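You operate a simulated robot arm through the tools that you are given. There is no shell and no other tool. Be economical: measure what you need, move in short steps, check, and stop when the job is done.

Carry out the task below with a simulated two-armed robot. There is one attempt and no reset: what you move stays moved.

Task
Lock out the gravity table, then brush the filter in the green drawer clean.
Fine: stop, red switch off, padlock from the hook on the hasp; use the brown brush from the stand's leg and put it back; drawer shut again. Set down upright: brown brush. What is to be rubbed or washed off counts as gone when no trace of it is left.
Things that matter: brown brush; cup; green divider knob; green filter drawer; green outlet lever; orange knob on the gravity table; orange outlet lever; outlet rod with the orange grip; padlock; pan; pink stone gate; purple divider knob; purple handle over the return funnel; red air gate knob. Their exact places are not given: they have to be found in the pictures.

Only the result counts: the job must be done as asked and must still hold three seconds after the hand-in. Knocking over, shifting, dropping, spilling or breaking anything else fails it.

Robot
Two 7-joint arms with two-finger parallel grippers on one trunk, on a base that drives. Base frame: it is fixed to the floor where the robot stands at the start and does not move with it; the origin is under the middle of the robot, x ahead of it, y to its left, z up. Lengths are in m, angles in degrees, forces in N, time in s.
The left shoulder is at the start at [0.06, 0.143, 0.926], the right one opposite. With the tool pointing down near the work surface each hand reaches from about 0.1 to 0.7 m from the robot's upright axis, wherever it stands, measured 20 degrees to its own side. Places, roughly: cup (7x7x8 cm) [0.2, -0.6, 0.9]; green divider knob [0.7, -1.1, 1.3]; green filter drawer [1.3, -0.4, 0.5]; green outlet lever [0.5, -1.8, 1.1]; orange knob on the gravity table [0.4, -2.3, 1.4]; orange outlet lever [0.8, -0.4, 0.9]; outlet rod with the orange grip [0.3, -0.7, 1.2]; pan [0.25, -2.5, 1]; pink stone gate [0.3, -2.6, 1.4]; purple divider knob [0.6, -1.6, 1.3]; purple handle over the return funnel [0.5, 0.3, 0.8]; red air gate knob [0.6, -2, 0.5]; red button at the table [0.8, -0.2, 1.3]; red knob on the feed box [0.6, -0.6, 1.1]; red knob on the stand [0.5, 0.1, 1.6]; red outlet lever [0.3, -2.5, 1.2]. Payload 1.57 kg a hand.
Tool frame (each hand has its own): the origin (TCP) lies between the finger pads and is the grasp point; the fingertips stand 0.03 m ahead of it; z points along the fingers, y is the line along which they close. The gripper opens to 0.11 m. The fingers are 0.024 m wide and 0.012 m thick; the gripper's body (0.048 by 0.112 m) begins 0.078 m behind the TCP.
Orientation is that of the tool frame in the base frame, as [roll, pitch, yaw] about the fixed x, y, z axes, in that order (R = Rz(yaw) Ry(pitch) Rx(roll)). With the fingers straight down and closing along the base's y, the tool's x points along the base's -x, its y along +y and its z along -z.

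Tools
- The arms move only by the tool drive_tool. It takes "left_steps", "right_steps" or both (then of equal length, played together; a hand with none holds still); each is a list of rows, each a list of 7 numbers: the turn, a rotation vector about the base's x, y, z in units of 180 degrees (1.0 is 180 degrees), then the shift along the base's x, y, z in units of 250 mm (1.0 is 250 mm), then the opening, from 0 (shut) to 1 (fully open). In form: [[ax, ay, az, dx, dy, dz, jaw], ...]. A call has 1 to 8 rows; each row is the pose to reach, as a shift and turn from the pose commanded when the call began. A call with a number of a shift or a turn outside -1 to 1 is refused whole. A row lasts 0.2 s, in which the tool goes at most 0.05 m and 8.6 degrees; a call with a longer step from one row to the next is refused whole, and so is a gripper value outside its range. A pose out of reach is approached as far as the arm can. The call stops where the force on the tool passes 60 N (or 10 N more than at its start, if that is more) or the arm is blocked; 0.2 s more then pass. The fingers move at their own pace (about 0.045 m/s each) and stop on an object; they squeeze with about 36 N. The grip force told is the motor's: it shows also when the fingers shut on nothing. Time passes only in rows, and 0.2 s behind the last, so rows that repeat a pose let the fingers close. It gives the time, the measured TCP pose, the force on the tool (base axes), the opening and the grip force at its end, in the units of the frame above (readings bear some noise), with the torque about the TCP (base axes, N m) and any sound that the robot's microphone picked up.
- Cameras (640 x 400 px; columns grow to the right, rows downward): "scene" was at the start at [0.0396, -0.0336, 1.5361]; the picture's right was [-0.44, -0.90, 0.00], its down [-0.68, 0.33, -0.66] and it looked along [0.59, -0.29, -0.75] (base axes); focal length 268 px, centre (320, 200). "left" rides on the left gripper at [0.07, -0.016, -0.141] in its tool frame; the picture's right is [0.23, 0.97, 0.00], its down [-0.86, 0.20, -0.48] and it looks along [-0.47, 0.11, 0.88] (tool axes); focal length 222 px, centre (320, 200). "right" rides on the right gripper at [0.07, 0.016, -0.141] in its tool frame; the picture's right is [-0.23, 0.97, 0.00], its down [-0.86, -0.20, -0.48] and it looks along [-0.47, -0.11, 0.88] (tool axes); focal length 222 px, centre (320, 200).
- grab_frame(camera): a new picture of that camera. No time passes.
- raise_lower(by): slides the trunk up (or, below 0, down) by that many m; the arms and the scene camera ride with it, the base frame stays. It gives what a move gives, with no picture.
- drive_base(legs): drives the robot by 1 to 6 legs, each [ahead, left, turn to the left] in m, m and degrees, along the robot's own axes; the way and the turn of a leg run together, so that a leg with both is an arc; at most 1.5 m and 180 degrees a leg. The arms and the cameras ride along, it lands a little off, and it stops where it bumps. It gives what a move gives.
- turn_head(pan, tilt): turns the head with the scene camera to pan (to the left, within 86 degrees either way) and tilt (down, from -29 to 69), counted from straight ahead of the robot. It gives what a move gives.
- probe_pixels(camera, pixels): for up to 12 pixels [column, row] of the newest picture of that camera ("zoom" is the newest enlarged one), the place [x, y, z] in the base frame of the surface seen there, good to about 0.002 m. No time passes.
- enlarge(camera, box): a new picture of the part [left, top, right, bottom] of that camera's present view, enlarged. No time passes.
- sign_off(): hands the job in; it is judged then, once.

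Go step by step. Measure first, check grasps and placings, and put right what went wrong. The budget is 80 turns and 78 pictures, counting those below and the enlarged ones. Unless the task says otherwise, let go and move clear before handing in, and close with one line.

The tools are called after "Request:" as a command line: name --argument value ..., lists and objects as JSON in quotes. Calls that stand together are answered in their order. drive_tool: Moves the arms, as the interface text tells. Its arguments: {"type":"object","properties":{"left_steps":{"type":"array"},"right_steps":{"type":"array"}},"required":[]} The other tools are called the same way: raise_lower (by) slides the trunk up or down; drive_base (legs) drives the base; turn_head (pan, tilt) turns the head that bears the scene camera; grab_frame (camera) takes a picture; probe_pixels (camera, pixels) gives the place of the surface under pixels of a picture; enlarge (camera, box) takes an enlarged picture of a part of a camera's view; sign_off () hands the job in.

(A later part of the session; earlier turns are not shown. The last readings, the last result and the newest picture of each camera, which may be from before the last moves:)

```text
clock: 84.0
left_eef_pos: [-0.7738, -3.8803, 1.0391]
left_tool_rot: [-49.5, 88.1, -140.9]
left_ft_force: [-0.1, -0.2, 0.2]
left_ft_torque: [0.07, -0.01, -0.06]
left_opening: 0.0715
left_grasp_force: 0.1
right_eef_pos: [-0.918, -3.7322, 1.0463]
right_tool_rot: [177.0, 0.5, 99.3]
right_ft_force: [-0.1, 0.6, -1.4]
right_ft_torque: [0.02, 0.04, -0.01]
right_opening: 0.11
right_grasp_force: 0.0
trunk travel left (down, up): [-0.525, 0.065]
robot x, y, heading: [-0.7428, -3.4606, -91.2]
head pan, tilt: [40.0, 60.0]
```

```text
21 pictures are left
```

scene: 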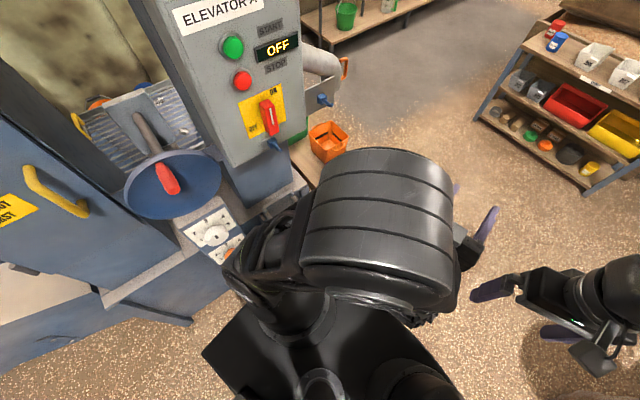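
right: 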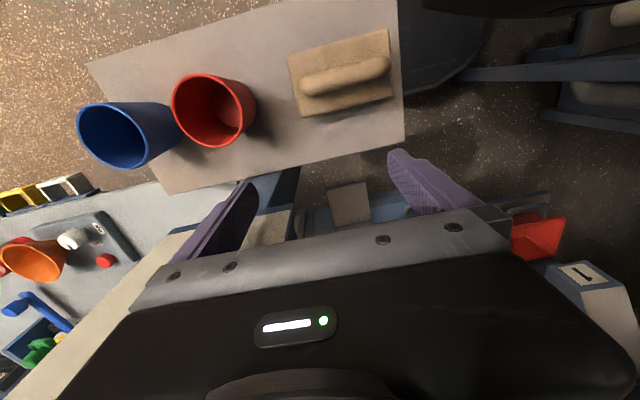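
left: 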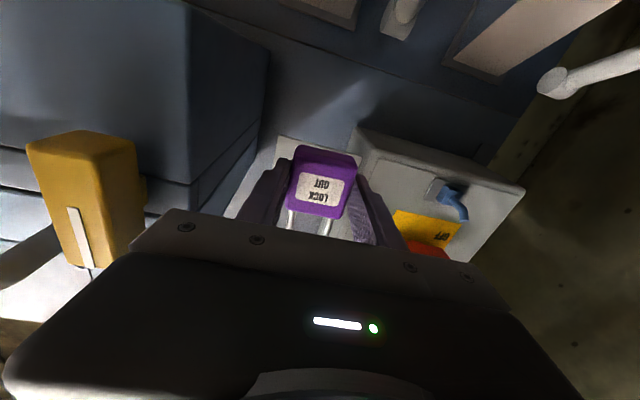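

Request:
drive_base --legs '[[-0.03, -0.18, 0], [1.3, 0, 0], [0, 0, 80]]'

Request:
turn_head --pan 25 --tilt 20

Request:
grab_frame --camera "scene"

```text
clock: 95.2
left_eef_pos: [-0.5473, -4.8563, 1.0388]
left_tool_rot: [-49.5, 88.3, -61.5]
left_ft_force: [0.2, 0.1, -0.1]
left_ft_torque: [0.01, 0.03, -0.01]
left_opening: 0.0714
left_grasp_force: 0.0
right_eef_pos: [-0.7191, -4.97, 1.0454]
right_tool_rot: [176.9, 0.5, 179.0]
right_ft_force: [0.5, -0.1, -0.3]
right_ft_torque: [0.01, 0.01, -0.03]
right_opening: 0.1101
right_grasp_force: 0.0
trunk travel left (down, up): [-0.525, 0.065]
robot x, y, heading: [-0.9562, -4.7462, -11.7]
head pan, tilt: [40.0, 60.0]
```

```text
clock: 96.3
left_eef_pos: [-0.5476, -4.8561, 1.0383]
left_tool_rot: [-49.5, 88.2, -61.5]
left_ft_force: [0.0, 0.4, 0.0]
left_ft_torque: [-0.02, -0.02, 0.02]
left_opening: 0.0716
left_grasp_force: 0.0
right_eef_pos: [-0.7187, -4.9732, 1.045]
right_tool_rot: [177.1, 0.5, 178.9]
right_ft_force: [-0.7, -0.3, -0.1]
right_ft_torque: [-0.01, 0.0, -0.03]
right_opening: 0.1098
right_grasp_force: 0.0
trunk travel left (down, up): [-0.525, 0.065]
robot x, y, heading: [-0.9564, -4.7491, -11.8]
head pan, tilt: [25.0, 20.0]
```

```text
20 pictures are left
```

scene: 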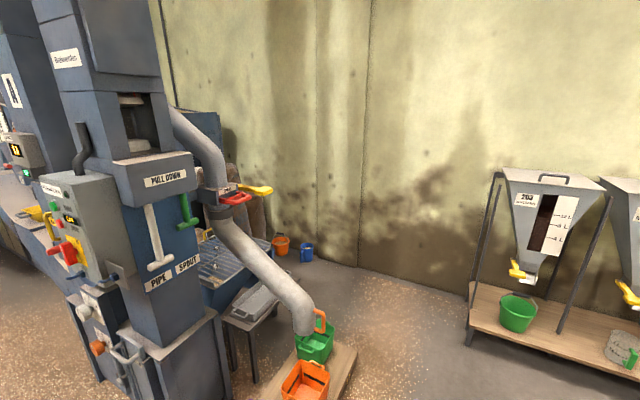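

Request:
probe_pixels --camera "scene" --pixels '[[355, 350], [350, 395], [280, 255], [306, 262], [465, 330], [400, 330], [240, 160], [250, 300], [360, 268], [270, 340], [320, 310], [205, 240]]'

```text
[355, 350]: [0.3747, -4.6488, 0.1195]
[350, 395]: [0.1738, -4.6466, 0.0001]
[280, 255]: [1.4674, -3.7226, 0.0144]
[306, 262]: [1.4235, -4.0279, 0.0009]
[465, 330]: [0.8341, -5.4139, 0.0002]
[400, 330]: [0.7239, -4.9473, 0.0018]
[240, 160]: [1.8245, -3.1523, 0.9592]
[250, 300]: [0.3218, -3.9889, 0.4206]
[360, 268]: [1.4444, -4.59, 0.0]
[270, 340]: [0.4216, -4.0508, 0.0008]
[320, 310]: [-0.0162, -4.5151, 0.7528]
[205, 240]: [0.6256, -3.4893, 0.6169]
```

Request:
drive_base --legs '[[0.4, -0.09, 0], [1.2, 0.18, 0], [0, 0, 102]]'

Request:
turn_head --pan 0 --tilt 25

Request:
grab_frame --camera "scene"

```text
clock: 109.0
left_eef_pos: [0.6625, -4.5742, 1.0377]
left_tool_rot: [-49.5, 88.2, 41.7]
left_ft_force: [1.1, 0.2, 0.0]
left_ft_torque: [0.0, -0.03, -0.03]
left_opening: 0.0715
left_grasp_force: 0.1
right_eef_pos: [0.8132, -4.7161, 1.0456]
right_tool_rot: [177.0, 0.5, -78.0]
right_ft_force: [0.8, -0.2, -0.3]
right_ft_torque: [0.01, 0.0, -0.02]
right_opening: 0.1101
right_grasp_force: 0.1
trunk travel left (down, up): [-0.525, 0.065]
robot x, y, heading: [0.6478, -4.9949, 91.0]
head pan, tilt: [25.0, 20.0]
```

```text
clock: 109.9
left_eef_pos: [0.6626, -4.5744, 1.0393]
left_tool_rot: [-49.4, 88.1, 41.5]
left_ft_force: [0.7, 0.6, -0.5]
left_ft_torque: [0.01, 0.01, 0.0]
left_opening: 0.0716
left_grasp_force: 0.0
right_eef_pos: [0.814, -4.7152, 1.0456]
right_tool_rot: [177.0, 0.5, -78.0]
right_ft_force: [0.0, -0.4, 0.0]
right_ft_torque: [0.01, 0.02, 0.04]
right_opening: 0.11
right_grasp_force: 0.0
trunk travel left (down, up): [-0.525, 0.065]
robot x, y, heading: [0.6492, -4.9978, 91.6]
head pan, tilt: [0.0, 25.0]
```

```text
19 pictures are left
```

scene: 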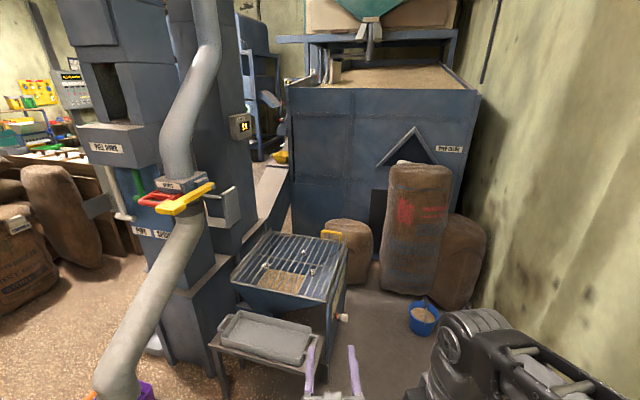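

The table's far end is walled in by sacks, so there is no way round; the drawer must be reached from the front gap or beneath the shelf. I retrace my path back.

Request:
drive_base --legs '[[0, 0, -103], [-1.2, -0.18, 0], [-0.4, 0.09, 0], [0, 0, -80], [-1.33, 0, 0], [0, 0.17, 0]]'

```text
clock: 133.2
left_eef_pos: [-0.8039, -3.9365, 1.0384]
left_tool_rot: [-50.6, 88.1, -139.2]
left_ft_force: [0.6, -0.5, 0.0]
left_ft_torque: [0.03, -0.01, -0.02]
left_opening: 0.0716
left_grasp_force: 0.1
right_eef_pos: [-0.9551, -3.7966, 1.0455]
right_tool_rot: [177.1, 0.5, 102.2]
right_ft_force: [0.0, -0.2, 0.7]
right_ft_torque: [0.02, 0.01, 0.0]
right_opening: 0.1097
right_grasp_force: 0.0
trunk travel left (down, up): [-0.525, 0.065]
robot x, y, heading: [-0.7914, -3.5132, -88.4]
head pan, tilt: [0.0, 25.0]
```

Request:
drive_base --legs '[[-0.12, 0.03, -3], [-0.65, 0.04, 0], [-0.3, 0.1, 0], [-1.0, 0.05, 0], [-1.27, 0, 0]]'

```text
clock: 150.2
left_eef_pos: [-0.5342, -0.5803, 1.0391]
left_tool_rot: [-49.2, 88.2, -140.3]
left_ft_force: [-0.2, 0.1, -0.8]
left_ft_torque: [-0.03, 0.0, 0.02]
left_opening: 0.0712
left_grasp_force: 0.1
right_eef_pos: [-0.68, -0.4325, 1.0456]
right_tool_rot: [177.0, 0.6, 99.8]
right_ft_force: [-0.4, 1.1, -0.7]
right_ft_torque: [-0.03, -0.02, 0.02]
right_opening: 0.1099
right_grasp_force: 0.1
trunk travel left (down, up): [-0.525, 0.065]
robot x, y, heading: [-0.5026, -0.1576, -91.1]
head pan, tilt: [0.0, 25.0]
```

Back at the start area. I turn to face the table, lower the trunk and look beneath it.

Request:
drive_base --legs '[[0, 0.05, 91]]'

Request:
raise_lower --by -0.5

Request:
turn_head --pan -3 --tilt 15

Request:
grab_frame --camera "scene"

```text
clock: 154.5
left_eef_pos: [-0.0504, -0.1468, 1.0379]
left_tool_rot: [-49.6, 88.2, -49.5]
left_ft_force: [0.2, -0.4, 0.7]
left_ft_torque: [-0.02, -0.01, 0.01]
left_opening: 0.0716
left_grasp_force: 0.2
right_eef_pos: [-0.194, -0.2936, 1.0467]
right_tool_rot: [177.0, 0.5, -169.0]
right_ft_force: [-0.4, -0.1, 0.3]
right_ft_torque: [0.01, 0.0, -0.02]
right_opening: 0.1102
right_grasp_force: 0.1
trunk travel left (down, up): [-0.525, 0.065]
robot x, y, heading: [-0.4702, -0.1254, 0.4]
head pan, tilt: [0.0, 25.0]
```

```text
refused: -0.5 is not a number from -0.4 to 0.4
```

```text
clock: 155.2
left_eef_pos: [-0.0502, -0.1467, 1.039]
left_tool_rot: [-49.6, 88.2, -49.4]
left_ft_force: [0.3, 0.4, -0.9]
left_ft_torque: [-0.01, -0.01, 0.0]
left_opening: 0.0714
left_grasp_force: 0.0
right_eef_pos: [-0.1949, -0.2942, 1.0455]
right_tool_rot: [177.0, 0.5, -168.9]
right_ft_force: [-0.3, 0.9, -0.4]
right_ft_torque: [-0.03, 0.03, 0.01]
right_opening: 0.11
right_grasp_force: 0.1
trunk travel left (down, up): [-0.525, 0.065]
robot x, y, heading: [-0.4688, -0.1281, -0.0]
head pan, tilt: [-3.0, 15.0]
```

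```text
18 pictures are left
```

scene: 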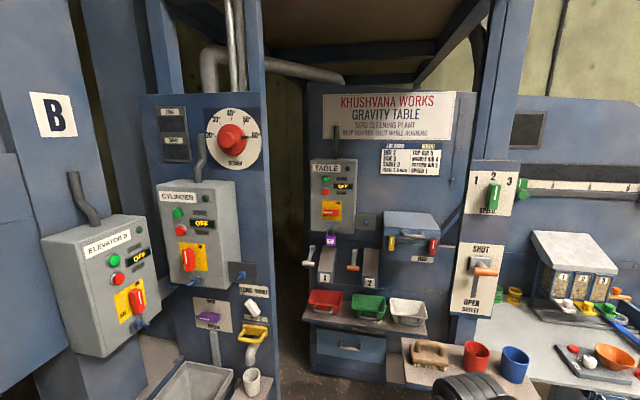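

Request:
raise_lower --by -0.4

Request:
enlarge --camera "scene" --box '[230, 140, 450, 360]'

```text
clock: 159.1
left_eef_pos: [-0.0503, -0.1459, 0.6395]
left_tool_rot: [-49.6, 88.2, -49.4]
left_ft_force: [0.2, 0.8, 0.6]
left_ft_torque: [0.04, -0.02, 0.03]
left_opening: 0.0714
left_grasp_force: 0.0
right_eef_pos: [-0.1928, -0.2942, 0.6447]
right_tool_rot: [177.0, 0.5, -169.0]
right_ft_force: [-0.5, 0.9, -0.4]
right_ft_torque: [0.0, 0.0, 0.0]
right_opening: 0.1101
right_grasp_force: 0.0
trunk travel left (down, up): [-0.125, 0.465]
robot x, y, heading: [-0.4671, -0.1279, 0.7]
head pan, tilt: [-3.0, 15.0]
```

```text
1.82 times, centred on (340, 250) of scene
```

zoom: 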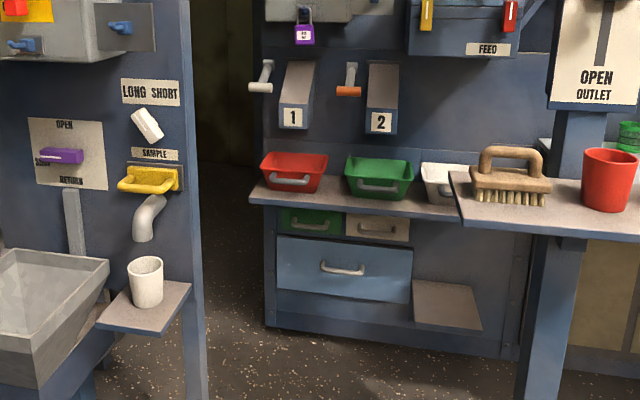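

The green drawer is under the shelf by the red bin (zoom 310,222), and the brown brush sits on the small shelf fixed to the post (zoom 510,180). I measure both.

Request:
probe_pixels --camera "zoom" --pixels '[[310, 226], [292, 222], [328, 224], [284, 215], [340, 230], [310, 214], [378, 230], [250, 195], [510, 155], [485, 175], [540, 178], [510, 200]]'

Request:
raise_lower --by -0.12

Request:
enlarge --camera "scene" --box '[270, 160, 430, 260]'

```text
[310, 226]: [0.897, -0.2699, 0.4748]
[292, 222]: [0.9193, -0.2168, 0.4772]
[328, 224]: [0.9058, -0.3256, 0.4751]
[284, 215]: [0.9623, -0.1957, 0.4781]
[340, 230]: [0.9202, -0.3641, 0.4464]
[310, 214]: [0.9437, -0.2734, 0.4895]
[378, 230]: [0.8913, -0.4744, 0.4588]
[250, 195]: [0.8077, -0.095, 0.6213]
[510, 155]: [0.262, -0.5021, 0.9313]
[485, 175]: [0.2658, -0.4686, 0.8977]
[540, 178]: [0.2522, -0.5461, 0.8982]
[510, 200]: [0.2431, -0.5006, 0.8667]
```

```text
clock: 160.6
left_eef_pos: [-0.0503, -0.1464, 0.5188]
left_tool_rot: [-49.6, 88.2, -49.3]
left_ft_force: [-0.6, -0.3, -0.1]
left_ft_torque: [-0.02, 0.0, -0.03]
left_opening: 0.0716
left_grasp_force: 0.0
right_eef_pos: [-0.1926, -0.2942, 0.5249]
right_tool_rot: [177.0, 0.5, -169.1]
right_ft_force: [-0.6, -0.8, -0.5]
right_ft_torque: [-0.01, -0.02, -0.01]
right_opening: 0.1101
right_grasp_force: 0.1
trunk travel left (down, up): [-0.005, 0.585]
robot x, y, heading: [-0.472, -0.1272, 0.4]
head pan, tilt: [-3.0, 15.0]
```

```text
4.00 times, centred on (350, 210) of scene
```

zoom: 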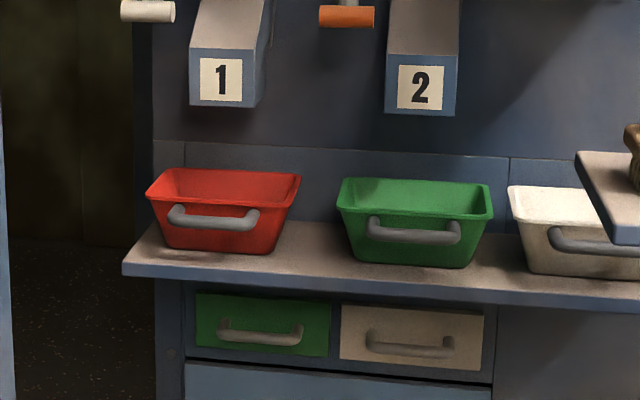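

The green drawer's handle is at (0.897,-0.27,0.475) and pulls toward (-0.97,0.245). I lift the left hand out of the way and turn the right tool forward with the jaws closing vertically.

Request:
drive_tool --left_steps '[[0, 0, 0, -0.02, 0, 0.14, 0.5], [0, 0, 0, -0.04, 0, 0.28, 0.5], [0, 0, 0, -0.06, 0, 0.42, 0.5], [0, 0, 0, -0.08, 0, 0.56, 0.5], [0, 0, 0, -0.1, 0, 0.7, 0.5], [0, 0, 0, -0.1, 0, 0.84, 0.5], [0, 0, 0, -0.1, 0, 0.98, 0.5]]' --right_steps '[[-0.0243, -0.0294, 0.0243, 0.117, 0.04, -0.014, 0.6], [-0.0486, -0.0588, 0.0486, 0.234, 0.08, -0.028, 0.6], [-0.0729, -0.0882, 0.0729, 0.351, 0.12, -0.042, 0.6], [-0.0972, -0.1176, 0.0972, 0.468, 0.16, -0.056, 0.6], [-0.1215, -0.147, 0.1215, 0.585, 0.2, -0.07, 0.6], [-0.1458, -0.1764, 0.1458, 0.702, 0.24, -0.084, 0.6], [-0.1701, -0.2058, 0.1701, 0.819, 0.28, -0.1, 0.6]]'

Request:
drive_tool --left_steps '[[0, 0, 0, 0, 0, 0.1, 0.5], [0, 0, 0, 0, 0, 0.2, 0.5], [0, 0, 0, 0, 0, 0.3, 0.5], [0, 0, 0, 0, 0, 0.4, 0.5], [0, 0, 0, 0, 0, 0.5, 0.5], [0, 0, 0, 0, 0, 0.6, 0.5], [0, 0, 0, 0, 0, 0.6, 0.5]]' --right_steps '[[-0.0243, -0.0294, 0.0243, 0.117, 0.06, -0.014, 0.6], [-0.0486, -0.0588, 0.0486, 0.234, 0.12, -0.028, 0.6], [-0.0729, -0.0882, 0.0729, 0.351, 0.18, -0.042, 0.6], [-0.0972, -0.1176, 0.0972, 0.468, 0.24, -0.056, 0.6], [-0.1215, -0.147, 0.1215, 0.585, 0.3, -0.07, 0.6], [-0.1458, -0.1764, 0.1458, 0.702, 0.36, -0.084, 0.6], [-0.1701, -0.2058, 0.1701, 0.819, 0.4, -0.1, 0.6]]'

Request:
grab_frame --camera "scene"

```text
clock: 161.4
left_eef_pos: [-0.0608, -0.1318, 0.6184]
left_tool_rot: [-89.8, 89.6, -87.2]
left_ft_force: [-0.5, 0.0, -0.1]
left_ft_torque: [-0.02, -0.03, -0.02]
left_opening: 0.0551
left_grasp_force: 0.0
left hand out of reach, approached as far as the arm can: row 1, 2
right_eef_pos: [-0.1018, -0.2702, 0.5153]
right_tool_rot: [-164.6, 11.4, -154.3]
right_ft_force: [-0.7, 0.4, 0.7]
right_ft_torque: [0.04, 0.02, -0.02]
right_opening: 0.0661
right_grasp_force: 0.1
trunk travel left (down, up): [-0.005, 0.585]
robot x, y, heading: [-0.4742, -0.1284, 0.3]
head pan, tilt: [-3.0, 15.0]
stopped in row 4 (left hand): the force on the tool passed its limit at 104 N (the readings are from after the stop); the commanded pose is now the measured one
```

```text
clock: 161.8
left_eef_pos: [-0.0578, -0.1227, 0.6313]
left_tool_rot: [146.2, 88.9, 150.0]
left_ft_force: [0.0, 1.1, -0.1]
left_ft_torque: [0.01, 0.01, -0.08]
left_opening: 0.0551
left_grasp_force: 0.1
right_eef_pos: [-0.0723, -0.265, 0.5133]
right_tool_rot: [-158.3, 13.7, -149.9]
right_ft_force: [0.7, -1.0, -0.4]
right_ft_torque: [0.11, 0.06, 0.06]
right_opening: 0.0663
right_grasp_force: 0.1
trunk travel left (down, up): [-0.005, 0.585]
robot x, y, heading: [-0.4756, -0.1276, 0.5]
head pan, tilt: [-3.0, 15.0]
stopped in row 2 (left hand): the force on the tool passed its limit at 67 N (the readings are from after the stop); the commanded pose is now the measured one
```

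```text
15 pictures are left
```

scene: 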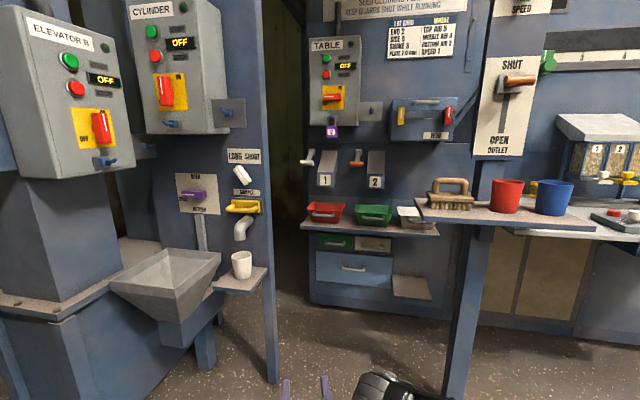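

The hands bumped each other; I move the left hand away first, then continue the right.

Request:
drive_tool --left_steps '[[0, 0, 0, 0, 0.16, 0.04, 0.5], [0, 0, 0, 0, 0.32, 0.1, 0.5], [0, 0, 0, 0, 0.44, 0.22, 0.5], [0, 0, 0, 0, 0.5, 0.38, 0.5], [0, 0, 0, 0, 0.5, 0.55, 0.5], [0, 0, 0, 0, 0.5, 0.72, 0.5], [0, 0, 0, 0, 0.5, 0.89, 0.5]]'

Request:
drive_tool --right_steps '[[-0.0243, -0.0294, 0.0243, 0.09, 0.01, -0.01, 0.6], [-0.0486, -0.0588, 0.0486, 0.18, 0.02, -0.02, 0.6], [-0.0729, -0.0882, 0.0729, 0.27, 0.03, -0.03, 0.6], [-0.0972, -0.1176, 0.0972, 0.36, 0.05, -0.04, 0.6], [-0.1215, -0.147, 0.1215, 0.45, 0.08, -0.05, 0.6], [-0.1458, -0.1764, 0.1458, 0.54, 0.11, -0.06, 0.6], [-0.1701, -0.2058, 0.1701, 0.63, 0.14, -0.07, 0.6], [-0.1944, -0.2352, 0.1944, 0.72, 0.17, -0.08, 0.6]]'

```text
clock: 163.4
left_eef_pos: [-0.0574, -0.0012, 0.8521]
left_tool_rot: [144.0, 88.9, 147.8]
left_ft_force: [-0.6, 1.0, -0.3]
left_ft_torque: [0.0, 0.01, 0.01]
left_opening: 0.0551
left_grasp_force: 0.0
left hand out of reach, approached as far as the arm can: row 1, 2, 3, 4
right_eef_pos: [-0.0738, -0.2624, 0.5138]
right_tool_rot: [-158.4, 13.6, -149.9]
right_ft_force: [1.1, -0.4, 0.0]
right_ft_torque: [0.0, 0.02, 0.01]
right_opening: 0.0661
right_grasp_force: 0.0
trunk travel left (down, up): [-0.005, 0.585]
robot x, y, heading: [-0.474, -0.1276, 0.3]
head pan, tilt: [-3.0, 15.0]
```

```text
clock: 165.2
left_eef_pos: [-0.0586, -0.0006, 0.8532]
left_tool_rot: [145.8, 89.0, 149.5]
left_ft_force: [-0.5, 0.5, 0.4]
left_ft_torque: [-0.04, 0.02, 0.01]
left_opening: 0.055
left_grasp_force: 0.1
right_eef_pos: [0.1054, -0.2201, 0.4956]
right_tool_rot: [-103.3, 9.1, -100.1]
right_ft_force: [0.2, -0.3, 0.4]
right_ft_torque: [-0.03, 0.04, 0.0]
right_opening: 0.0663
right_grasp_force: 0.0
trunk travel left (down, up): [-0.005, 0.585]
robot x, y, heading: [-0.4705, -0.1273, 0.5]
head pan, tilt: [-3.0, 15.0]
```

Request:
drive_tool --left_steps '[[0, 0, 0, 0, -0.05, 0.18, 0.3], [0, 0, 0, -0.05, -0.1, 0.36, 0.3], [0, 0, 0, -0.1, -0.15, 0.54, 0.3], [0, 0, 0, -0.15, -0.2, 0.72, 0.3], [0, 0, 0, -0.2, -0.2, 0.9, 0.3], [0, 0, 0, -0.2, -0.2, 1.0, 0.3]]' --right_steps '[[-0.0186, -0.0226, 0.0163, 0, 0, 0, 0.6], [-0.0371, -0.0452, 0.0327, 0, 0, 0, 0.6], [-0.0557, -0.0678, 0.049, 0, 0, 0, 0.6], [-0.0557, -0.0678, 0.049, 0, 0, 0, 0.6], [-0.0557, -0.0678, 0.049, 0, 0, 0, 0.6], [-0.0557, -0.0678, 0.049, 0, 0, 0, 0.6]]'

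Request:
drive_base --legs '[[0.4, 0.02, 0], [0.22, 0.0, -14]]'

Request:
grab_frame --camera "right"

```text
clock: 166.6
left_eef_pos: [-0.1083, -0.0473, 1.1031]
left_tool_rot: [145.7, 88.8, 149.5]
left_ft_force: [0.0, 0.0, -0.8]
left_ft_torque: [0.01, -0.01, 0.0]
left_opening: 0.0331
left_grasp_force: 0.1
right_eef_pos: [0.1064, -0.2198, 0.4949]
right_tool_rot: [-90.3, 0.2, -90.3]
right_ft_force: [0.1, 0.1, -0.1]
right_ft_torque: [-0.03, 0.02, 0.01]
right_opening: 0.0662
right_grasp_force: 0.0
trunk travel left (down, up): [-0.005, 0.585]
robot x, y, heading: [-0.4702, -0.1274, 0.4]
head pan, tilt: [-3.0, 15.0]
```

```text
clock: 170.4
left_eef_pos: [0.5206, -0.1481, 1.1038]
left_tool_rot: [145.5, 89.1, 134.7]
left_ft_force: [-0.1, -0.2, -0.8]
left_ft_torque: [0.02, -0.02, -0.02]
left_opening: 0.033
left_grasp_force: 0.1
right_eef_pos: [0.6849, -0.3703, 0.4946]
right_tool_rot: [-90.2, 0.2, -104.9]
right_ft_force: [-0.1, 0.2, 0.5]
right_ft_torque: [0.03, 0.0, 0.01]
right_opening: 0.0659
right_grasp_force: 0.0
trunk travel left (down, up): [-0.005, 0.585]
robot x, y, heading: [0.1473, -0.1328, -14.1]
head pan, tilt: [-3.0, 15.0]
```

```text
14 pictures are left
```

right: 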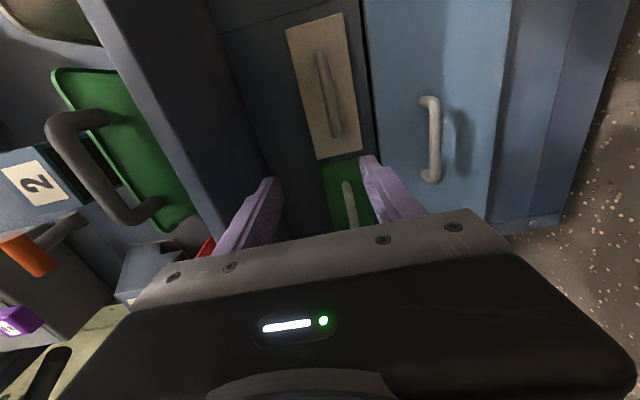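

Request:
probe_pixels --camera "right" --pixels '[[350, 205], [346, 190], [330, 170], [358, 220], [325, 95], [430, 140]]'

```text
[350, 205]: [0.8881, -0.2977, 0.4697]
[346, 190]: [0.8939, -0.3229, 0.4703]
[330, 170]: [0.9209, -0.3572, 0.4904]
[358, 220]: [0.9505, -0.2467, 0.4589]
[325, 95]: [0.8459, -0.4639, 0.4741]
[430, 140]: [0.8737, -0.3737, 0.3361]
```

Request:
drive_tool --right_steps '[[0, 0, 0, 0.1, 0.1, -0.086, 0.6], [0, 0, 0, 0.22, 0.22, -0.086, 0.6], [0, 0, 0, 0.36, 0.34, -0.086, 0.6], [0, 0, 0, 0.5, 0.43, -0.086, 0.6], [0, 0, 0, 0.65, 0.437, -0.086, 0.6], [0, 0, 0, 0.76, 0.408, -0.086, 0.6], [0, 0, 0, 0.86, 0.381, -0.086, 0.6], [0, 0, 0, 0.86, 0.381, -0.086, 0]]'

Request:
drive_tool --right_steps '[[0, 0, 0, 0, 0, 0, 0], [0, 0, 0, 0, 0, 0, 0], [0, 0, 0, 0, 0, 0, 0]]'

Request:
grab_frame --camera "right"

```text
clock: 172.2
left_eef_pos: [0.5205, -0.1478, 1.1033]
left_tool_rot: [145.6, 89.1, 135.0]
left_ft_force: [0.4, 0.5, -0.2]
left_ft_torque: [0.02, -0.03, 0.0]
left_opening: 0.0327
left_grasp_force: 0.1
right_eef_pos: [0.8996, -0.2738, 0.472]
right_tool_rot: [-90.4, 0.2, -104.9]
right_ft_force: [-0.3, 0.0, -0.1]
right_ft_torque: [-0.04, 0.0, 0.02]
right_opening: 0.032
right_grasp_force: 0.3
trunk travel left (down, up): [-0.005, 0.585]
robot x, y, heading: [0.1502, -0.1351, -14.4]
head pan, tilt: [-3.0, 15.0]
```

```text
clock: 173.0
left_eef_pos: [0.5216, -0.1483, 1.104]
left_tool_rot: [147.0, 89.1, 136.2]
left_ft_force: [0.1, -0.4, 0.0]
left_ft_torque: [-0.04, 0.01, 0.01]
left_opening: 0.0328
left_grasp_force: 0.1
right_eef_pos: [0.8987, -0.2734, 0.4704]
right_tool_rot: [-90.6, 0.2, -104.9]
right_ft_force: [-0.6, 0.9, -8.8]
right_ft_torque: [-0.25, 0.09, 0.23]
right_opening: 0.0156
right_grasp_force: 31.7
trunk travel left (down, up): [-0.005, 0.585]
robot x, y, heading: [0.1471, -0.1322, -14.2]
head pan, tilt: [-3.0, 15.0]
```

```text
13 pictures are left
```

right: 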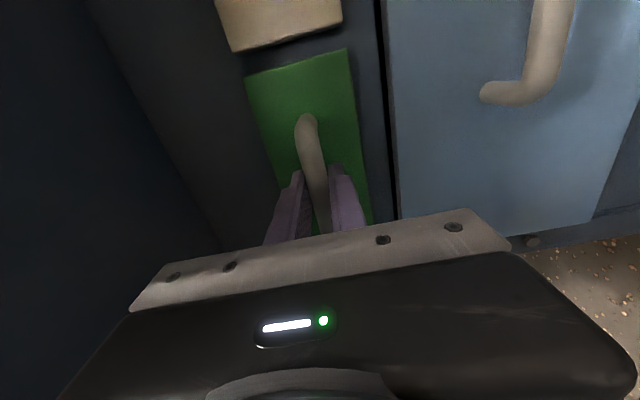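

Request:
drive_base --legs '[[-0.22, 0, 0]]'

Request:
turn_head --pan 5 --tilt 20

Request:
grab_frame --camera "scene"

```text
clock: 174.7
left_eef_pos: [0.3123, -0.0959, 1.1021]
left_tool_rot: [148.5, 89.0, 137.7]
left_ft_force: [-0.6, 0.1, -0.2]
left_ft_torque: [0.0, 0.02, -0.02]
left_opening: 0.0332
left_grasp_force: 0.0
right_eef_pos: [0.6885, -0.221, 0.4697]
right_tool_rot: [-90.4, 0.3, -104.8]
right_ft_force: [-2.0, 5.3, -15.8]
right_ft_torque: [-0.19, 0.12, 0.04]
right_opening: 0.0155
right_grasp_force: 31.6
trunk travel left (down, up): [-0.005, 0.585]
robot x, y, heading: [-0.0618, -0.0819, -14.0]
head pan, tilt: [-3.0, 15.0]
```

```text
clock: 175.4
left_eef_pos: [0.312, -0.0958, 1.1027]
left_tool_rot: [146.4, 89.0, 135.6]
left_ft_force: [0.1, -0.6, 0.3]
left_ft_torque: [0.02, 0.02, -0.03]
left_opening: 0.033
left_grasp_force: 0.0
right_eef_pos: [0.6884, -0.2208, 0.4692]
right_tool_rot: [-90.6, 0.1, -104.7]
right_ft_force: [1.2, 0.7, -4.8]
right_ft_torque: [-0.2, 0.09, 0.03]
right_opening: 0.0159
right_grasp_force: 31.5
trunk travel left (down, up): [-0.005, 0.585]
robot x, y, heading: [-0.063, -0.0785, -14.1]
head pan, tilt: [5.0, 20.0]
```

```text
12 pictures are left
```

scene: 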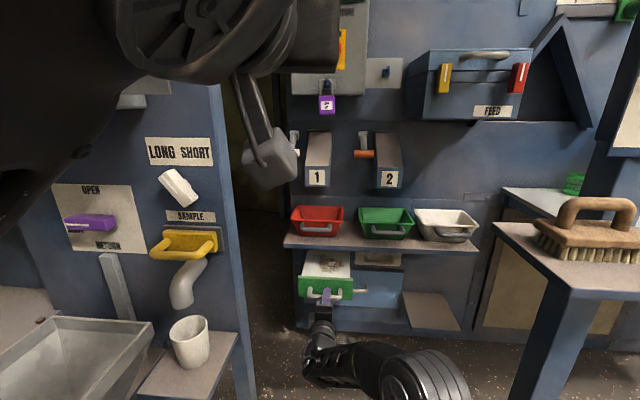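

Request:
drive_base --legs '[[-0.1, 0, 0]]'

Request:
enlarge --camera "scene" --box '[260, 190, 420, 320]'

```text
clock: 176.6
left_eef_pos: [0.2134, -0.0707, 1.1029]
left_tool_rot: [146.8, 89.0, 135.9]
left_ft_force: [0.0, 0.1, -0.2]
left_ft_torque: [0.01, -0.02, 0.02]
left_opening: 0.0331
left_grasp_force: 0.0
right_eef_pos: [0.5909, -0.1955, 0.4694]
right_tool_rot: [-90.6, 0.2, -104.8]
right_ft_force: [-1.4, -0.9, -6.5]
right_ft_torque: [-0.2, 0.09, -0.11]
right_opening: 0.0157
right_grasp_force: 31.3
trunk travel left (down, up): [-0.005, 0.585]
robot x, y, heading: [-0.156, -0.0519, -14.2]
head pan, tilt: [5.0, 20.0]
```

```text
3.08 times, centred on (340, 255) of scene
```

zoom: 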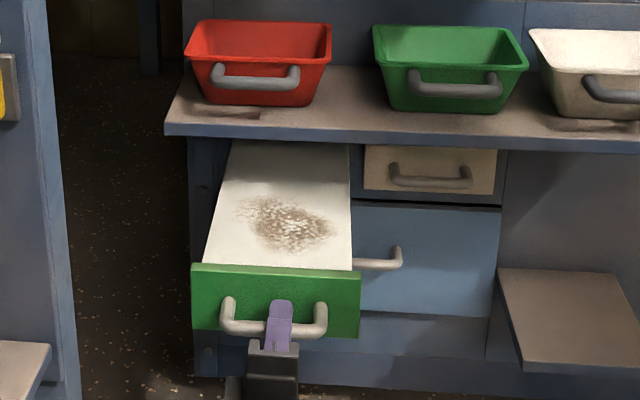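

Request:
probe_pixels --camera "zoom" --pixels '[[240, 212], [330, 225], [270, 195], [285, 252], [205, 262], [350, 270], [232, 150], [346, 150], [275, 130], [275, 266], [166, 130]]'

```text
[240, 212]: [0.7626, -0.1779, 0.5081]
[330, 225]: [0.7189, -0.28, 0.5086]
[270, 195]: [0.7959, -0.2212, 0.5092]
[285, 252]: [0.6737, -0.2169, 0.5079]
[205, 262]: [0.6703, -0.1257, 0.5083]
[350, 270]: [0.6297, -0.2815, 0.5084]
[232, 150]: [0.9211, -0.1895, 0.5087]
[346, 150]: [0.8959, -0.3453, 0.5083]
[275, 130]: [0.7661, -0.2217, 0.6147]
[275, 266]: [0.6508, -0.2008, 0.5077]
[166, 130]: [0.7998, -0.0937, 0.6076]
```

The patch (x 0.67–0.80) reaches slightly under the shelf edge (x≈0.766), so I pull another 8 cm, let go, raise the trunk, turn the right tool down and place the base for the brush.

Request:
drive_base --legs '[[-0.08, 0, 0]]'

Request:
drive_tool --right_steps '[[0, 0, 0, 0, 0, 0, 0.5], [0, 0, 0, 0, 0, 0, 0.5], [0, 0, 0, -0.13, 0.033, 0, 0.5], [0, 0, 0, -0.26, 0.066, 0, 0.5], [0, 0, 0, -0.39, 0.098, 0, 0.5]]'

Request:
raise_lower --by 0.4

Request:
drive_tool --right_steps '[[0.0114, 0.0458, 0, -0.06, 0.015, 0, 0.5], [0.0228, 0.0916, 0, -0.12, 0.03, 0, 0.5], [0.0342, 0.1374, 0, -0.18, 0.045, 0, 0.5], [0.0456, 0.1832, 0, -0.24, 0.06, 0, 0.5], [0.057, 0.229, 0, -0.3, 0.075, 0, 0.5], [0.0684, 0.2748, 0, -0.36, 0.09, 0, 0.5], [0.0798, 0.3206, 0, -0.42, 0.105, 0, 0.5], [0.0912, 0.3664, 0, -0.48, 0.12, 0, 0.5]]'

Request:
drive_tool --right_steps '[[0.0099, 0.0395, 0, 0, 0, 0.16, 0.5], [0.0197, 0.079, 0, 0, 0, 0.32, 0.5], [0.0296, 0.1185, 0, 0, 0, 0.48, 0.5], [0.0296, 0.1185, 0, 0, 0, 0.64, 0.5]]'

Request:
drive_base --legs '[[0.263, 0.038, 0]]'

Request:
turn_head --pan -20 --tilt 50

Request:
grab_frame --camera "scene"

```text
clock: 177.6
left_eef_pos: [0.1369, -0.051, 1.1029]
left_tool_rot: [145.3, 89.0, 134.7]
left_ft_force: [0.5, -0.1, 0.5]
left_ft_torque: [0.02, 0.01, 0.02]
left_opening: 0.0328
left_grasp_force: 0.0
right_eef_pos: [0.5136, -0.1745, 0.4702]
right_tool_rot: [-90.5, 0.2, -104.7]
right_ft_force: [-0.8, -4.1, -1.5]
right_ft_torque: [-0.18, 0.07, -0.1]
right_opening: 0.0155
right_grasp_force: 31.5
trunk travel left (down, up): [-0.005, 0.585]
robot x, y, heading: [-0.2334, -0.0362, -14.3]
head pan, tilt: [5.0, 20.0]
```

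```text
clock: 178.8
left_eef_pos: [0.1364, -0.0505, 1.1031]
left_tool_rot: [145.7, 89.0, 135.0]
left_ft_force: [0.8, -0.7, -0.6]
left_ft_torque: [0.03, 0.02, 0.01]
left_opening: 0.033
left_grasp_force: 0.1
right_eef_pos: [0.4177, -0.1509, 0.47]
right_tool_rot: [-90.6, 0.2, -104.8]
right_ft_force: [0.1, 0.1, -0.3]
right_ft_torque: [0.04, -0.01, -0.01]
right_opening: 0.0552
right_grasp_force: 0.1
trunk travel left (down, up): [-0.005, 0.585]
robot x, y, heading: [-0.238, -0.0398, -14.2]
head pan, tilt: [5.0, 20.0]
```

```text
clock: 182.6
left_eef_pos: [0.135, -0.0498, 1.5031]
left_tool_rot: [145.6, 89.0, 134.7]
left_ft_force: [-0.1, -0.1, 0.4]
left_ft_torque: [0.01, 0.01, -0.05]
left_opening: 0.0331
left_grasp_force: 0.0
right_eef_pos: [0.4182, -0.1505, 0.8699]
right_tool_rot: [-90.6, 0.1, -104.8]
right_ft_force: [0.3, -0.3, -0.3]
right_ft_torque: [0.0, 0.0, 0.0]
right_opening: 0.055
right_grasp_force: 0.1
trunk travel left (down, up): [-0.405, 0.185]
robot x, y, heading: [-0.2342, -0.0336, -13.9]
head pan, tilt: [5.0, 20.0]
```

```text
clock: 184.4
left_eef_pos: [0.1366, -0.0498, 1.5039]
left_tool_rot: [145.5, 89.0, 134.8]
left_ft_force: [-0.3, -0.4, -0.3]
left_ft_torque: [-0.02, 0.01, 0.01]
left_opening: 0.0331
left_grasp_force: 0.1
right_eef_pos: [0.2969, -0.1216, 0.8698]
right_tool_rot: [-158.6, -0.6, -104.4]
right_ft_force: [0.6, 1.0, 0.5]
right_ft_torque: [0.0, 0.05, 0.02]
right_opening: 0.055
right_grasp_force: 0.1
trunk travel left (down, up): [-0.405, 0.185]
robot x, y, heading: [-0.2335, -0.0387, -13.9]
head pan, tilt: [5.0, 20.0]
```

```text
clock: 185.4
left_eef_pos: [0.1359, -0.0495, 1.5045]
left_tool_rot: [146.3, 88.9, 135.7]
left_ft_force: [-0.6, 0.3, -0.1]
left_ft_torque: [0.03, -0.02, -0.05]
left_opening: 0.0332
left_grasp_force: 0.0
right_eef_pos: [0.2956, -0.1212, 0.9608]
right_tool_rot: [-174.9, -0.8, -104.2]
right_ft_force: [0.3, 0.1, 0.1]
right_ft_torque: [-0.06, 0.02, -0.02]
right_opening: 0.055
right_grasp_force: 0.1
right hand out of reach, approached as far as the arm can: row 3, 4
trunk travel left (down, up): [-0.405, 0.185]
robot x, y, heading: [-0.2355, -0.0347, -13.9]
head pan, tilt: [5.0, 20.0]
```

```text
clock: 187.4
left_eef_pos: [0.4081, -0.079, 1.5029]
left_tool_rot: [147.1, 89.1, 136.5]
left_ft_force: [-0.2, -1.1, 0.4]
left_ft_torque: [-0.01, -0.01, 0.02]
left_opening: 0.0331
left_grasp_force: 0.0
right_eef_pos: [0.5681, -0.1495, 0.9596]
right_tool_rot: [-175.1, -0.9, -104.1]
right_ft_force: [0.2, 0.1, 0.1]
right_ft_torque: [-0.03, 0.02, 0.04]
right_opening: 0.0549
right_grasp_force: 0.1
trunk travel left (down, up): [-0.405, 0.185]
robot x, y, heading: [0.0397, -0.0654, -13.9]
head pan, tilt: [5.0, 20.0]
```

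```text
clock: 188.3
left_eef_pos: [0.4067, -0.0789, 1.5037]
left_tool_rot: [145.4, 89.0, 134.8]
left_ft_force: [-0.2, 0.0, -0.1]
left_ft_torque: [0.03, 0.02, -0.02]
left_opening: 0.033
left_grasp_force: 0.0
right_eef_pos: [0.569, -0.1478, 0.9603]
right_tool_rot: [-175.0, -0.7, -104.1]
right_ft_force: [0.1, 0.6, 0.5]
right_ft_torque: [0.01, 0.01, -0.01]
right_opening: 0.055
right_grasp_force: 0.0
trunk travel left (down, up): [-0.405, 0.185]
robot x, y, heading: [0.0365, -0.0637, -14.0]
head pan, tilt: [-20.0, 50.0]
```

```text
10 pictures are left
```

scene: 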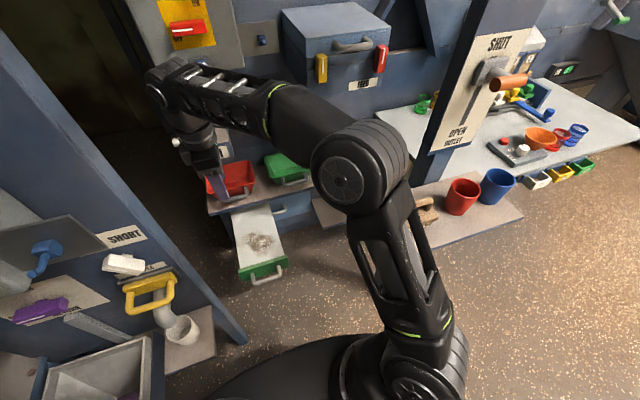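

Drawer stays open with the patch clear of the shelf. I bring the right hand above the brush and check from its camera.

Request:
raise_lower --by 0.1

Request:
drive_tool --right_steps '[[0.0067, 0.027, 0, -0.1, -0.1, 0, 0.6], [0.0067, 0.027, 0, -0.22, -0.24, 0, 0.6], [0.0067, 0.027, 0, -0.34, -0.38, 0, 0.6], [0.0067, 0.027, 0, -0.46, -0.52, 0, 0.6], [0.0067, 0.027, 0, -0.58, -0.66, 0, 0.6], [0.0067, 0.027, 0, -0.7, -0.8, 0, 0.6], [0.0067, 0.027, 0, -0.8, -0.92, 0, 0.6]]'

Request:
drive_tool --right_steps '[[0, 0, 0, -0.12, -0.14, 0, 0.6], [0, 0, 0, -0.24, -0.28, 0, 0.6], [0, 0, 0, -0.36, -0.42, 0, 0.6], [0, 0, 0, -0.4, -0.5, 0, 0.6]]'

Request:
grab_frame --camera "right"

Request:
grab_frame --camera "scene"

```text
clock: 189.6
left_eef_pos: [0.4085, -0.0792, 1.6035]
left_tool_rot: [145.8, 89.1, 135.2]
left_ft_force: [-0.2, 0.2, 0.2]
left_ft_torque: [-0.01, -0.02, 0.0]
left_opening: 0.0329
left_grasp_force: 0.1
right_eef_pos: [0.5701, -0.1496, 1.0612]
right_tool_rot: [-175.0, -0.9, -104.1]
right_ft_force: [-0.1, -0.5, 0.1]
right_ft_torque: [0.04, -0.02, -0.01]
right_opening: 0.055
right_grasp_force: 0.1
trunk travel left (down, up): [-0.505, 0.085]
robot x, y, heading: [0.0338, -0.0673, -13.8]
head pan, tilt: [-20.0, 50.0]
```

```text
clock: 191.2
left_eef_pos: [0.4071, -0.0789, 1.6041]
left_tool_rot: [143.2, 89.1, 132.6]
left_ft_force: [0.6, 1.2, 0.9]
left_ft_torque: [0.0, 0.0, 0.04]
left_opening: 0.0331
left_grasp_force: 0.0
right_eef_pos: [0.3649, -0.3781, 1.0588]
right_tool_rot: [-180.0, -0.9, -104.0]
right_ft_force: [0.4, 0.0, 0.2]
right_ft_torque: [0.02, 0.05, -0.02]
right_opening: 0.066
right_grasp_force: 0.1
right hand out of reach, approached as far as the arm can: row 1
trunk travel left (down, up): [-0.505, 0.085]
robot x, y, heading: [0.034, -0.065, -14.0]
head pan, tilt: [-20.0, 50.0]
```

```text
clock: 192.2
left_eef_pos: [0.4076, -0.0784, 1.6033]
left_tool_rot: [145.8, 89.0, 135.1]
left_ft_force: [0.0, 0.2, 0.1]
left_ft_torque: [0.02, 0.0, 0.01]
left_opening: 0.0331
left_grasp_force: 0.1
right_eef_pos: [0.269, -0.5033, 1.0594]
right_tool_rot: [-180.0, -0.8, -104.0]
right_ft_force: [0.5, 0.0, 0.2]
right_ft_torque: [-0.01, 0.01, -0.02]
right_opening: 0.066
right_grasp_force: 0.1
trunk travel left (down, up): [-0.505, 0.085]
robot x, y, heading: [0.0338, -0.0637, -13.6]
head pan, tilt: [-20.0, 50.0]
```

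```text
9 pictures are left
```

right: 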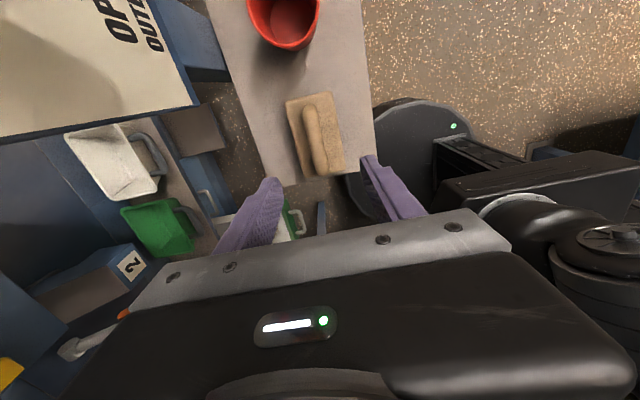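

```text
8 pictures are left
```

scene: 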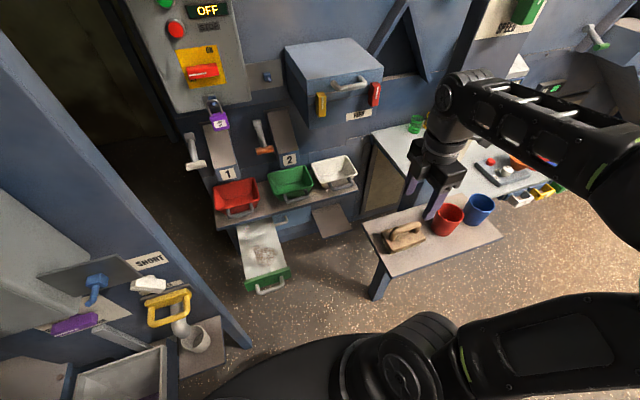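

Request:
probe_pixels --camera "right" --pixels '[[309, 115], [316, 140], [322, 165], [290, 100], [335, 95], [300, 178], [345, 172], [305, 140], [330, 140]]'

```text
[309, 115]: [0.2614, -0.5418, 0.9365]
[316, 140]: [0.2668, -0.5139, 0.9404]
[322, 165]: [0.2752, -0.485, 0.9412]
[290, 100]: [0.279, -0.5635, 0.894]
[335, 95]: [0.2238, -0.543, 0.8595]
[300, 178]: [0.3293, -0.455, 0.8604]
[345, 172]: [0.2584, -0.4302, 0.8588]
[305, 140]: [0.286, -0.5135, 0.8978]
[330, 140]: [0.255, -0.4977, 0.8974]
```

The bar runs at (0.268,-0.508), top z 0.941, matching my jaw direction. I grasp it, lift and carry the brush toward the filter.

Request:
probe_pixels --camera "scene" --pixels '[[248, 256], [282, 254], [265, 243], [263, 267], [244, 278], [285, 266], [250, 226], [238, 182]]'

Request:
drive_tool --right_steps '[[0, 0, 0, -0.006, -0.019, -0.17, 0.6], [0, 0, 0, -0.006, -0.019, -0.34, 0.6], [0, 0, 0, -0.006, -0.019, -0.506, 0.6], [0, 0, 0, -0.006, -0.019, -0.506, 0], [0, 0, 0, -0.006, -0.019, -0.506, 0], [0, 0, 0, -0.006, -0.019, -0.506, 0], [0, 0, 0, -0.006, -0.019, -0.35, 0], [0, 0, 0, -0.006, -0.019, -0.2, 0]]'

Request:
drive_tool --right_steps '[[0, 0, 0, 0.05, 0.03, 0.1, 0], [0, 0, 0, 0.16, 0.14, 0.2, 0], [0, 0, 0, 0.29, 0.26, 0.2, 0], [0, 0, 0, 0.42, 0.38, 0.2, 0], [0, 0, 0, 0.55, 0.5, 0.2, 0], [0, 0, 0, 0.68, 0.62, 0.2, 0], [0, 0, 0, 0.8, 0.75, 0.2, 0], [0, 0, 0, 0.92, 0.88, 0.2, 0]]'

Request:
grab_frame --camera "scene"

```text
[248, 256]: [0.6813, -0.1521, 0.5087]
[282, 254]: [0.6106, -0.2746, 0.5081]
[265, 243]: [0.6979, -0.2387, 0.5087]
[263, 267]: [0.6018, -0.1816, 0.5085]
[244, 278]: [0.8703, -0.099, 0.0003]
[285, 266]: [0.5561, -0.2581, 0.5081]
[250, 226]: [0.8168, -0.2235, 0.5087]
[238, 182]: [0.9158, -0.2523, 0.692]
```

```text
clock: 194.0
left_eef_pos: [0.4083, -0.0782, 1.6033]
left_tool_rot: [145.4, 88.9, 134.8]
left_ft_force: [0.7, 0.0, 0.6]
left_ft_torque: [0.02, -0.03, -0.01]
left_opening: 0.0329
left_grasp_force: 0.1
right_eef_pos: [0.2691, -0.5078, 1.011]
right_tool_rot: [-179.9, -0.7, -104.0]
right_ft_force: [-0.5, 0.0, 0.5]
right_ft_torque: [0.03, 0.02, 0.03]
right_opening: 0.0001
right_grasp_force: 21.4
trunk travel left (down, up): [-0.505, 0.085]
robot x, y, heading: [0.0392, -0.0658, -14.4]
head pan, tilt: [-20.0, 50.0]
```

```text
clock: 195.8
left_eef_pos: [0.4096, -0.0787, 1.6037]
left_tool_rot: [148.5, 89.0, 138.0]
left_ft_force: [0.2, 0.6, 0.2]
left_ft_torque: [0.01, -0.01, -0.03]
left_opening: 0.0328
left_grasp_force: 0.1
right_eef_pos: [0.5005, -0.2875, 1.0616]
right_tool_rot: [-179.9, -0.8, -104.1]
right_ft_force: [0.2, 0.1, 0.1]
right_ft_torque: [0.02, 0.03, -0.01]
right_opening: 0.0
right_grasp_force: 21.8
trunk travel left (down, up): [-0.505, 0.085]
robot x, y, heading: [0.0356, -0.0635, -13.5]
head pan, tilt: [-20.0, 50.0]
```

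```text
7 pictures are left
```

scene: 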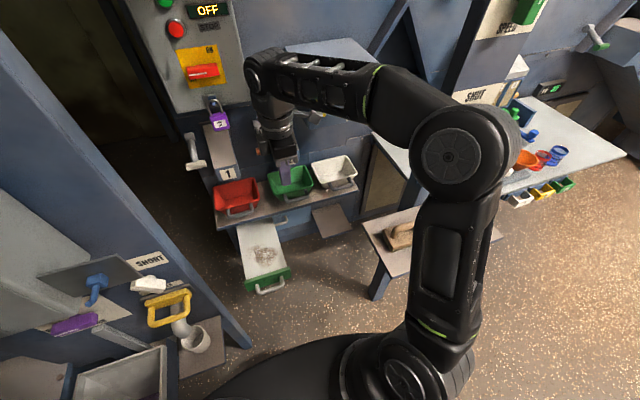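

The jaws shut on nothing (opening 0): the lift began too early. I go back and grip again with more closing time.

Request:
drive_tool --right_steps '[[0, 0, 0, -0.116, -0.11, 0, 0.3], [0, 0, 0, -0.233, -0.22, 0, 0.6], [0, 0, 0, -0.35, -0.33, 0, 0.6], [0, 0, 0, -0.466, -0.44, 0, 0.6], [0, 0, 0, -0.583, -0.55, 0, 0.6], [0, 0, 0, -0.7, -0.66, 0, 0.6], [0, 0, 0, -0.816, -0.77, 0, 0.6], [0, 0, 0, -0.932, -0.882, 0, 0.6]]'

Request:
enlarge --camera "right" --box '[230, 60, 430, 230]'

Request:
drive_tool --right_steps '[[0, 0, 0, 0, 0, -0.17, 0.6], [0, 0, 0, 0, 0, -0.34, 0.6], [0, 0, 0, 0, 0, -0.522, 0.6], [0, 0, 0, 0, 0, -0.522, 0.6], [0, 0, 0, 0, 0, -0.522, 0], [0, 0, 0, 0, 0, -0.522, 0], [0, 0, 0, 0, 0, -0.522, 0], [0, 0, 0, 0, 0, -0.522, 0]]'

Request:
drive_tool --right_steps '[[0, 0, 0, 0, 0, 0, 0], [0, 0, 0, 0, 0, 0, 0], [0, 0, 0, 0, 0, 0.03, 0], [0, 0, 0, 0, 0, 0.1, 0], [0, 0, 0, 0, 0, 0.25, 0], [0, 0, 0, 0, 0, 0.4, 0]]'

Request:
grab_frame --camera "right"

```text
clock: 197.6
left_eef_pos: [0.4067, -0.0784, 1.6038]
left_tool_rot: [143.6, 89.0, 133.1]
left_ft_force: [1.1, -1.4, 0.1]
left_ft_torque: [0.01, -0.01, 0.02]
left_opening: 0.0333
left_grasp_force: 0.1
right_eef_pos: [0.2646, -0.5119, 1.06]
right_tool_rot: [179.9, -0.7, -103.9]
right_ft_force: [0.2, 0.4, 0.3]
right_ft_torque: [0.01, -0.02, -0.03]
right_opening: 0.066
right_grasp_force: 0.2
trunk travel left (down, up): [-0.505, 0.085]
robot x, y, heading: [0.0364, -0.0641, -14.2]
head pan, tilt: [-20.0, 50.0]
```

```text
2.35 times, centred on (330, 145) of right
```

zoom: 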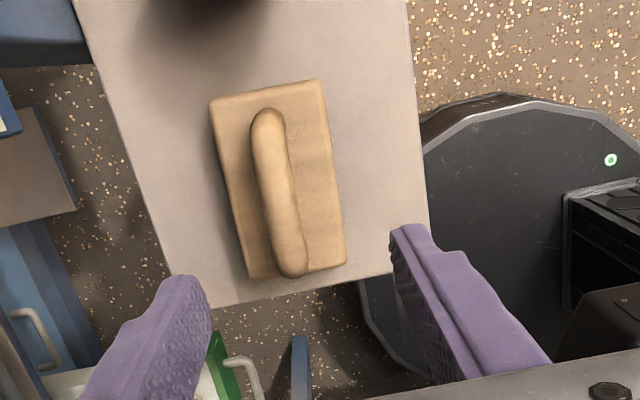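

```text
clock: 199.4
left_eef_pos: [0.4075, -0.0786, 1.6022]
left_tool_rot: [145.3, 89.0, 134.7]
left_ft_force: [-0.6, -0.3, -0.9]
left_ft_torque: [0.0, -0.01, 0.03]
left_opening: 0.0331
left_grasp_force: 0.1
right_eef_pos: [0.265, -0.5104, 0.9282]
right_tool_rot: [180.0, -0.8, -104.0]
right_ft_force: [0.1, -0.1, 0.1]
right_ft_torque: [-0.04, -0.01, -0.03]
right_opening: 0.0179
right_grasp_force: 23.5
trunk travel left (down, up): [-0.505, 0.085]
robot x, y, heading: [0.0375, -0.0626, -13.8]
head pan, tilt: [-20.0, 50.0]
```

```text
clock: 200.8
left_eef_pos: [0.4077, -0.0791, 1.6021]
left_tool_rot: [145.2, 89.0, 134.7]
left_ft_force: [0.0, -0.5, 0.5]
left_ft_torque: [0.03, 0.01, 0.0]
left_opening: 0.0331
left_grasp_force: 0.0
right_eef_pos: [0.2641, -0.5103, 1.0301]
right_tool_rot: [179.8, -0.7, -104.0]
right_ft_force: [-0.2, 0.0, -1.2]
right_ft_torque: [0.0, -0.01, -0.01]
right_opening: 0.0175
right_grasp_force: 32.8
trunk travel left (down, up): [-0.505, 0.085]
robot x, y, heading: [0.0355, -0.0659, -13.8]
head pan, tilt: [-20.0, 50.0]
```

```text
5 pictures are left
```

right: 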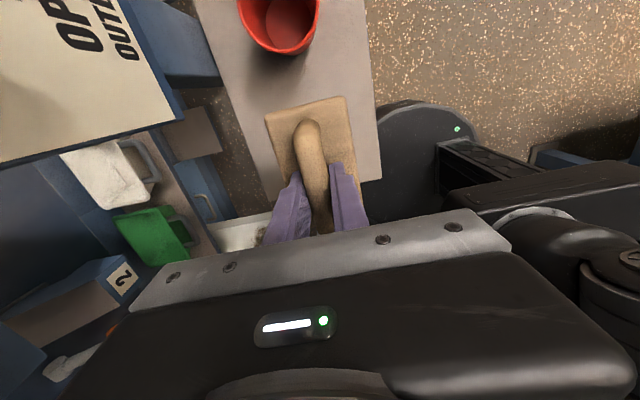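

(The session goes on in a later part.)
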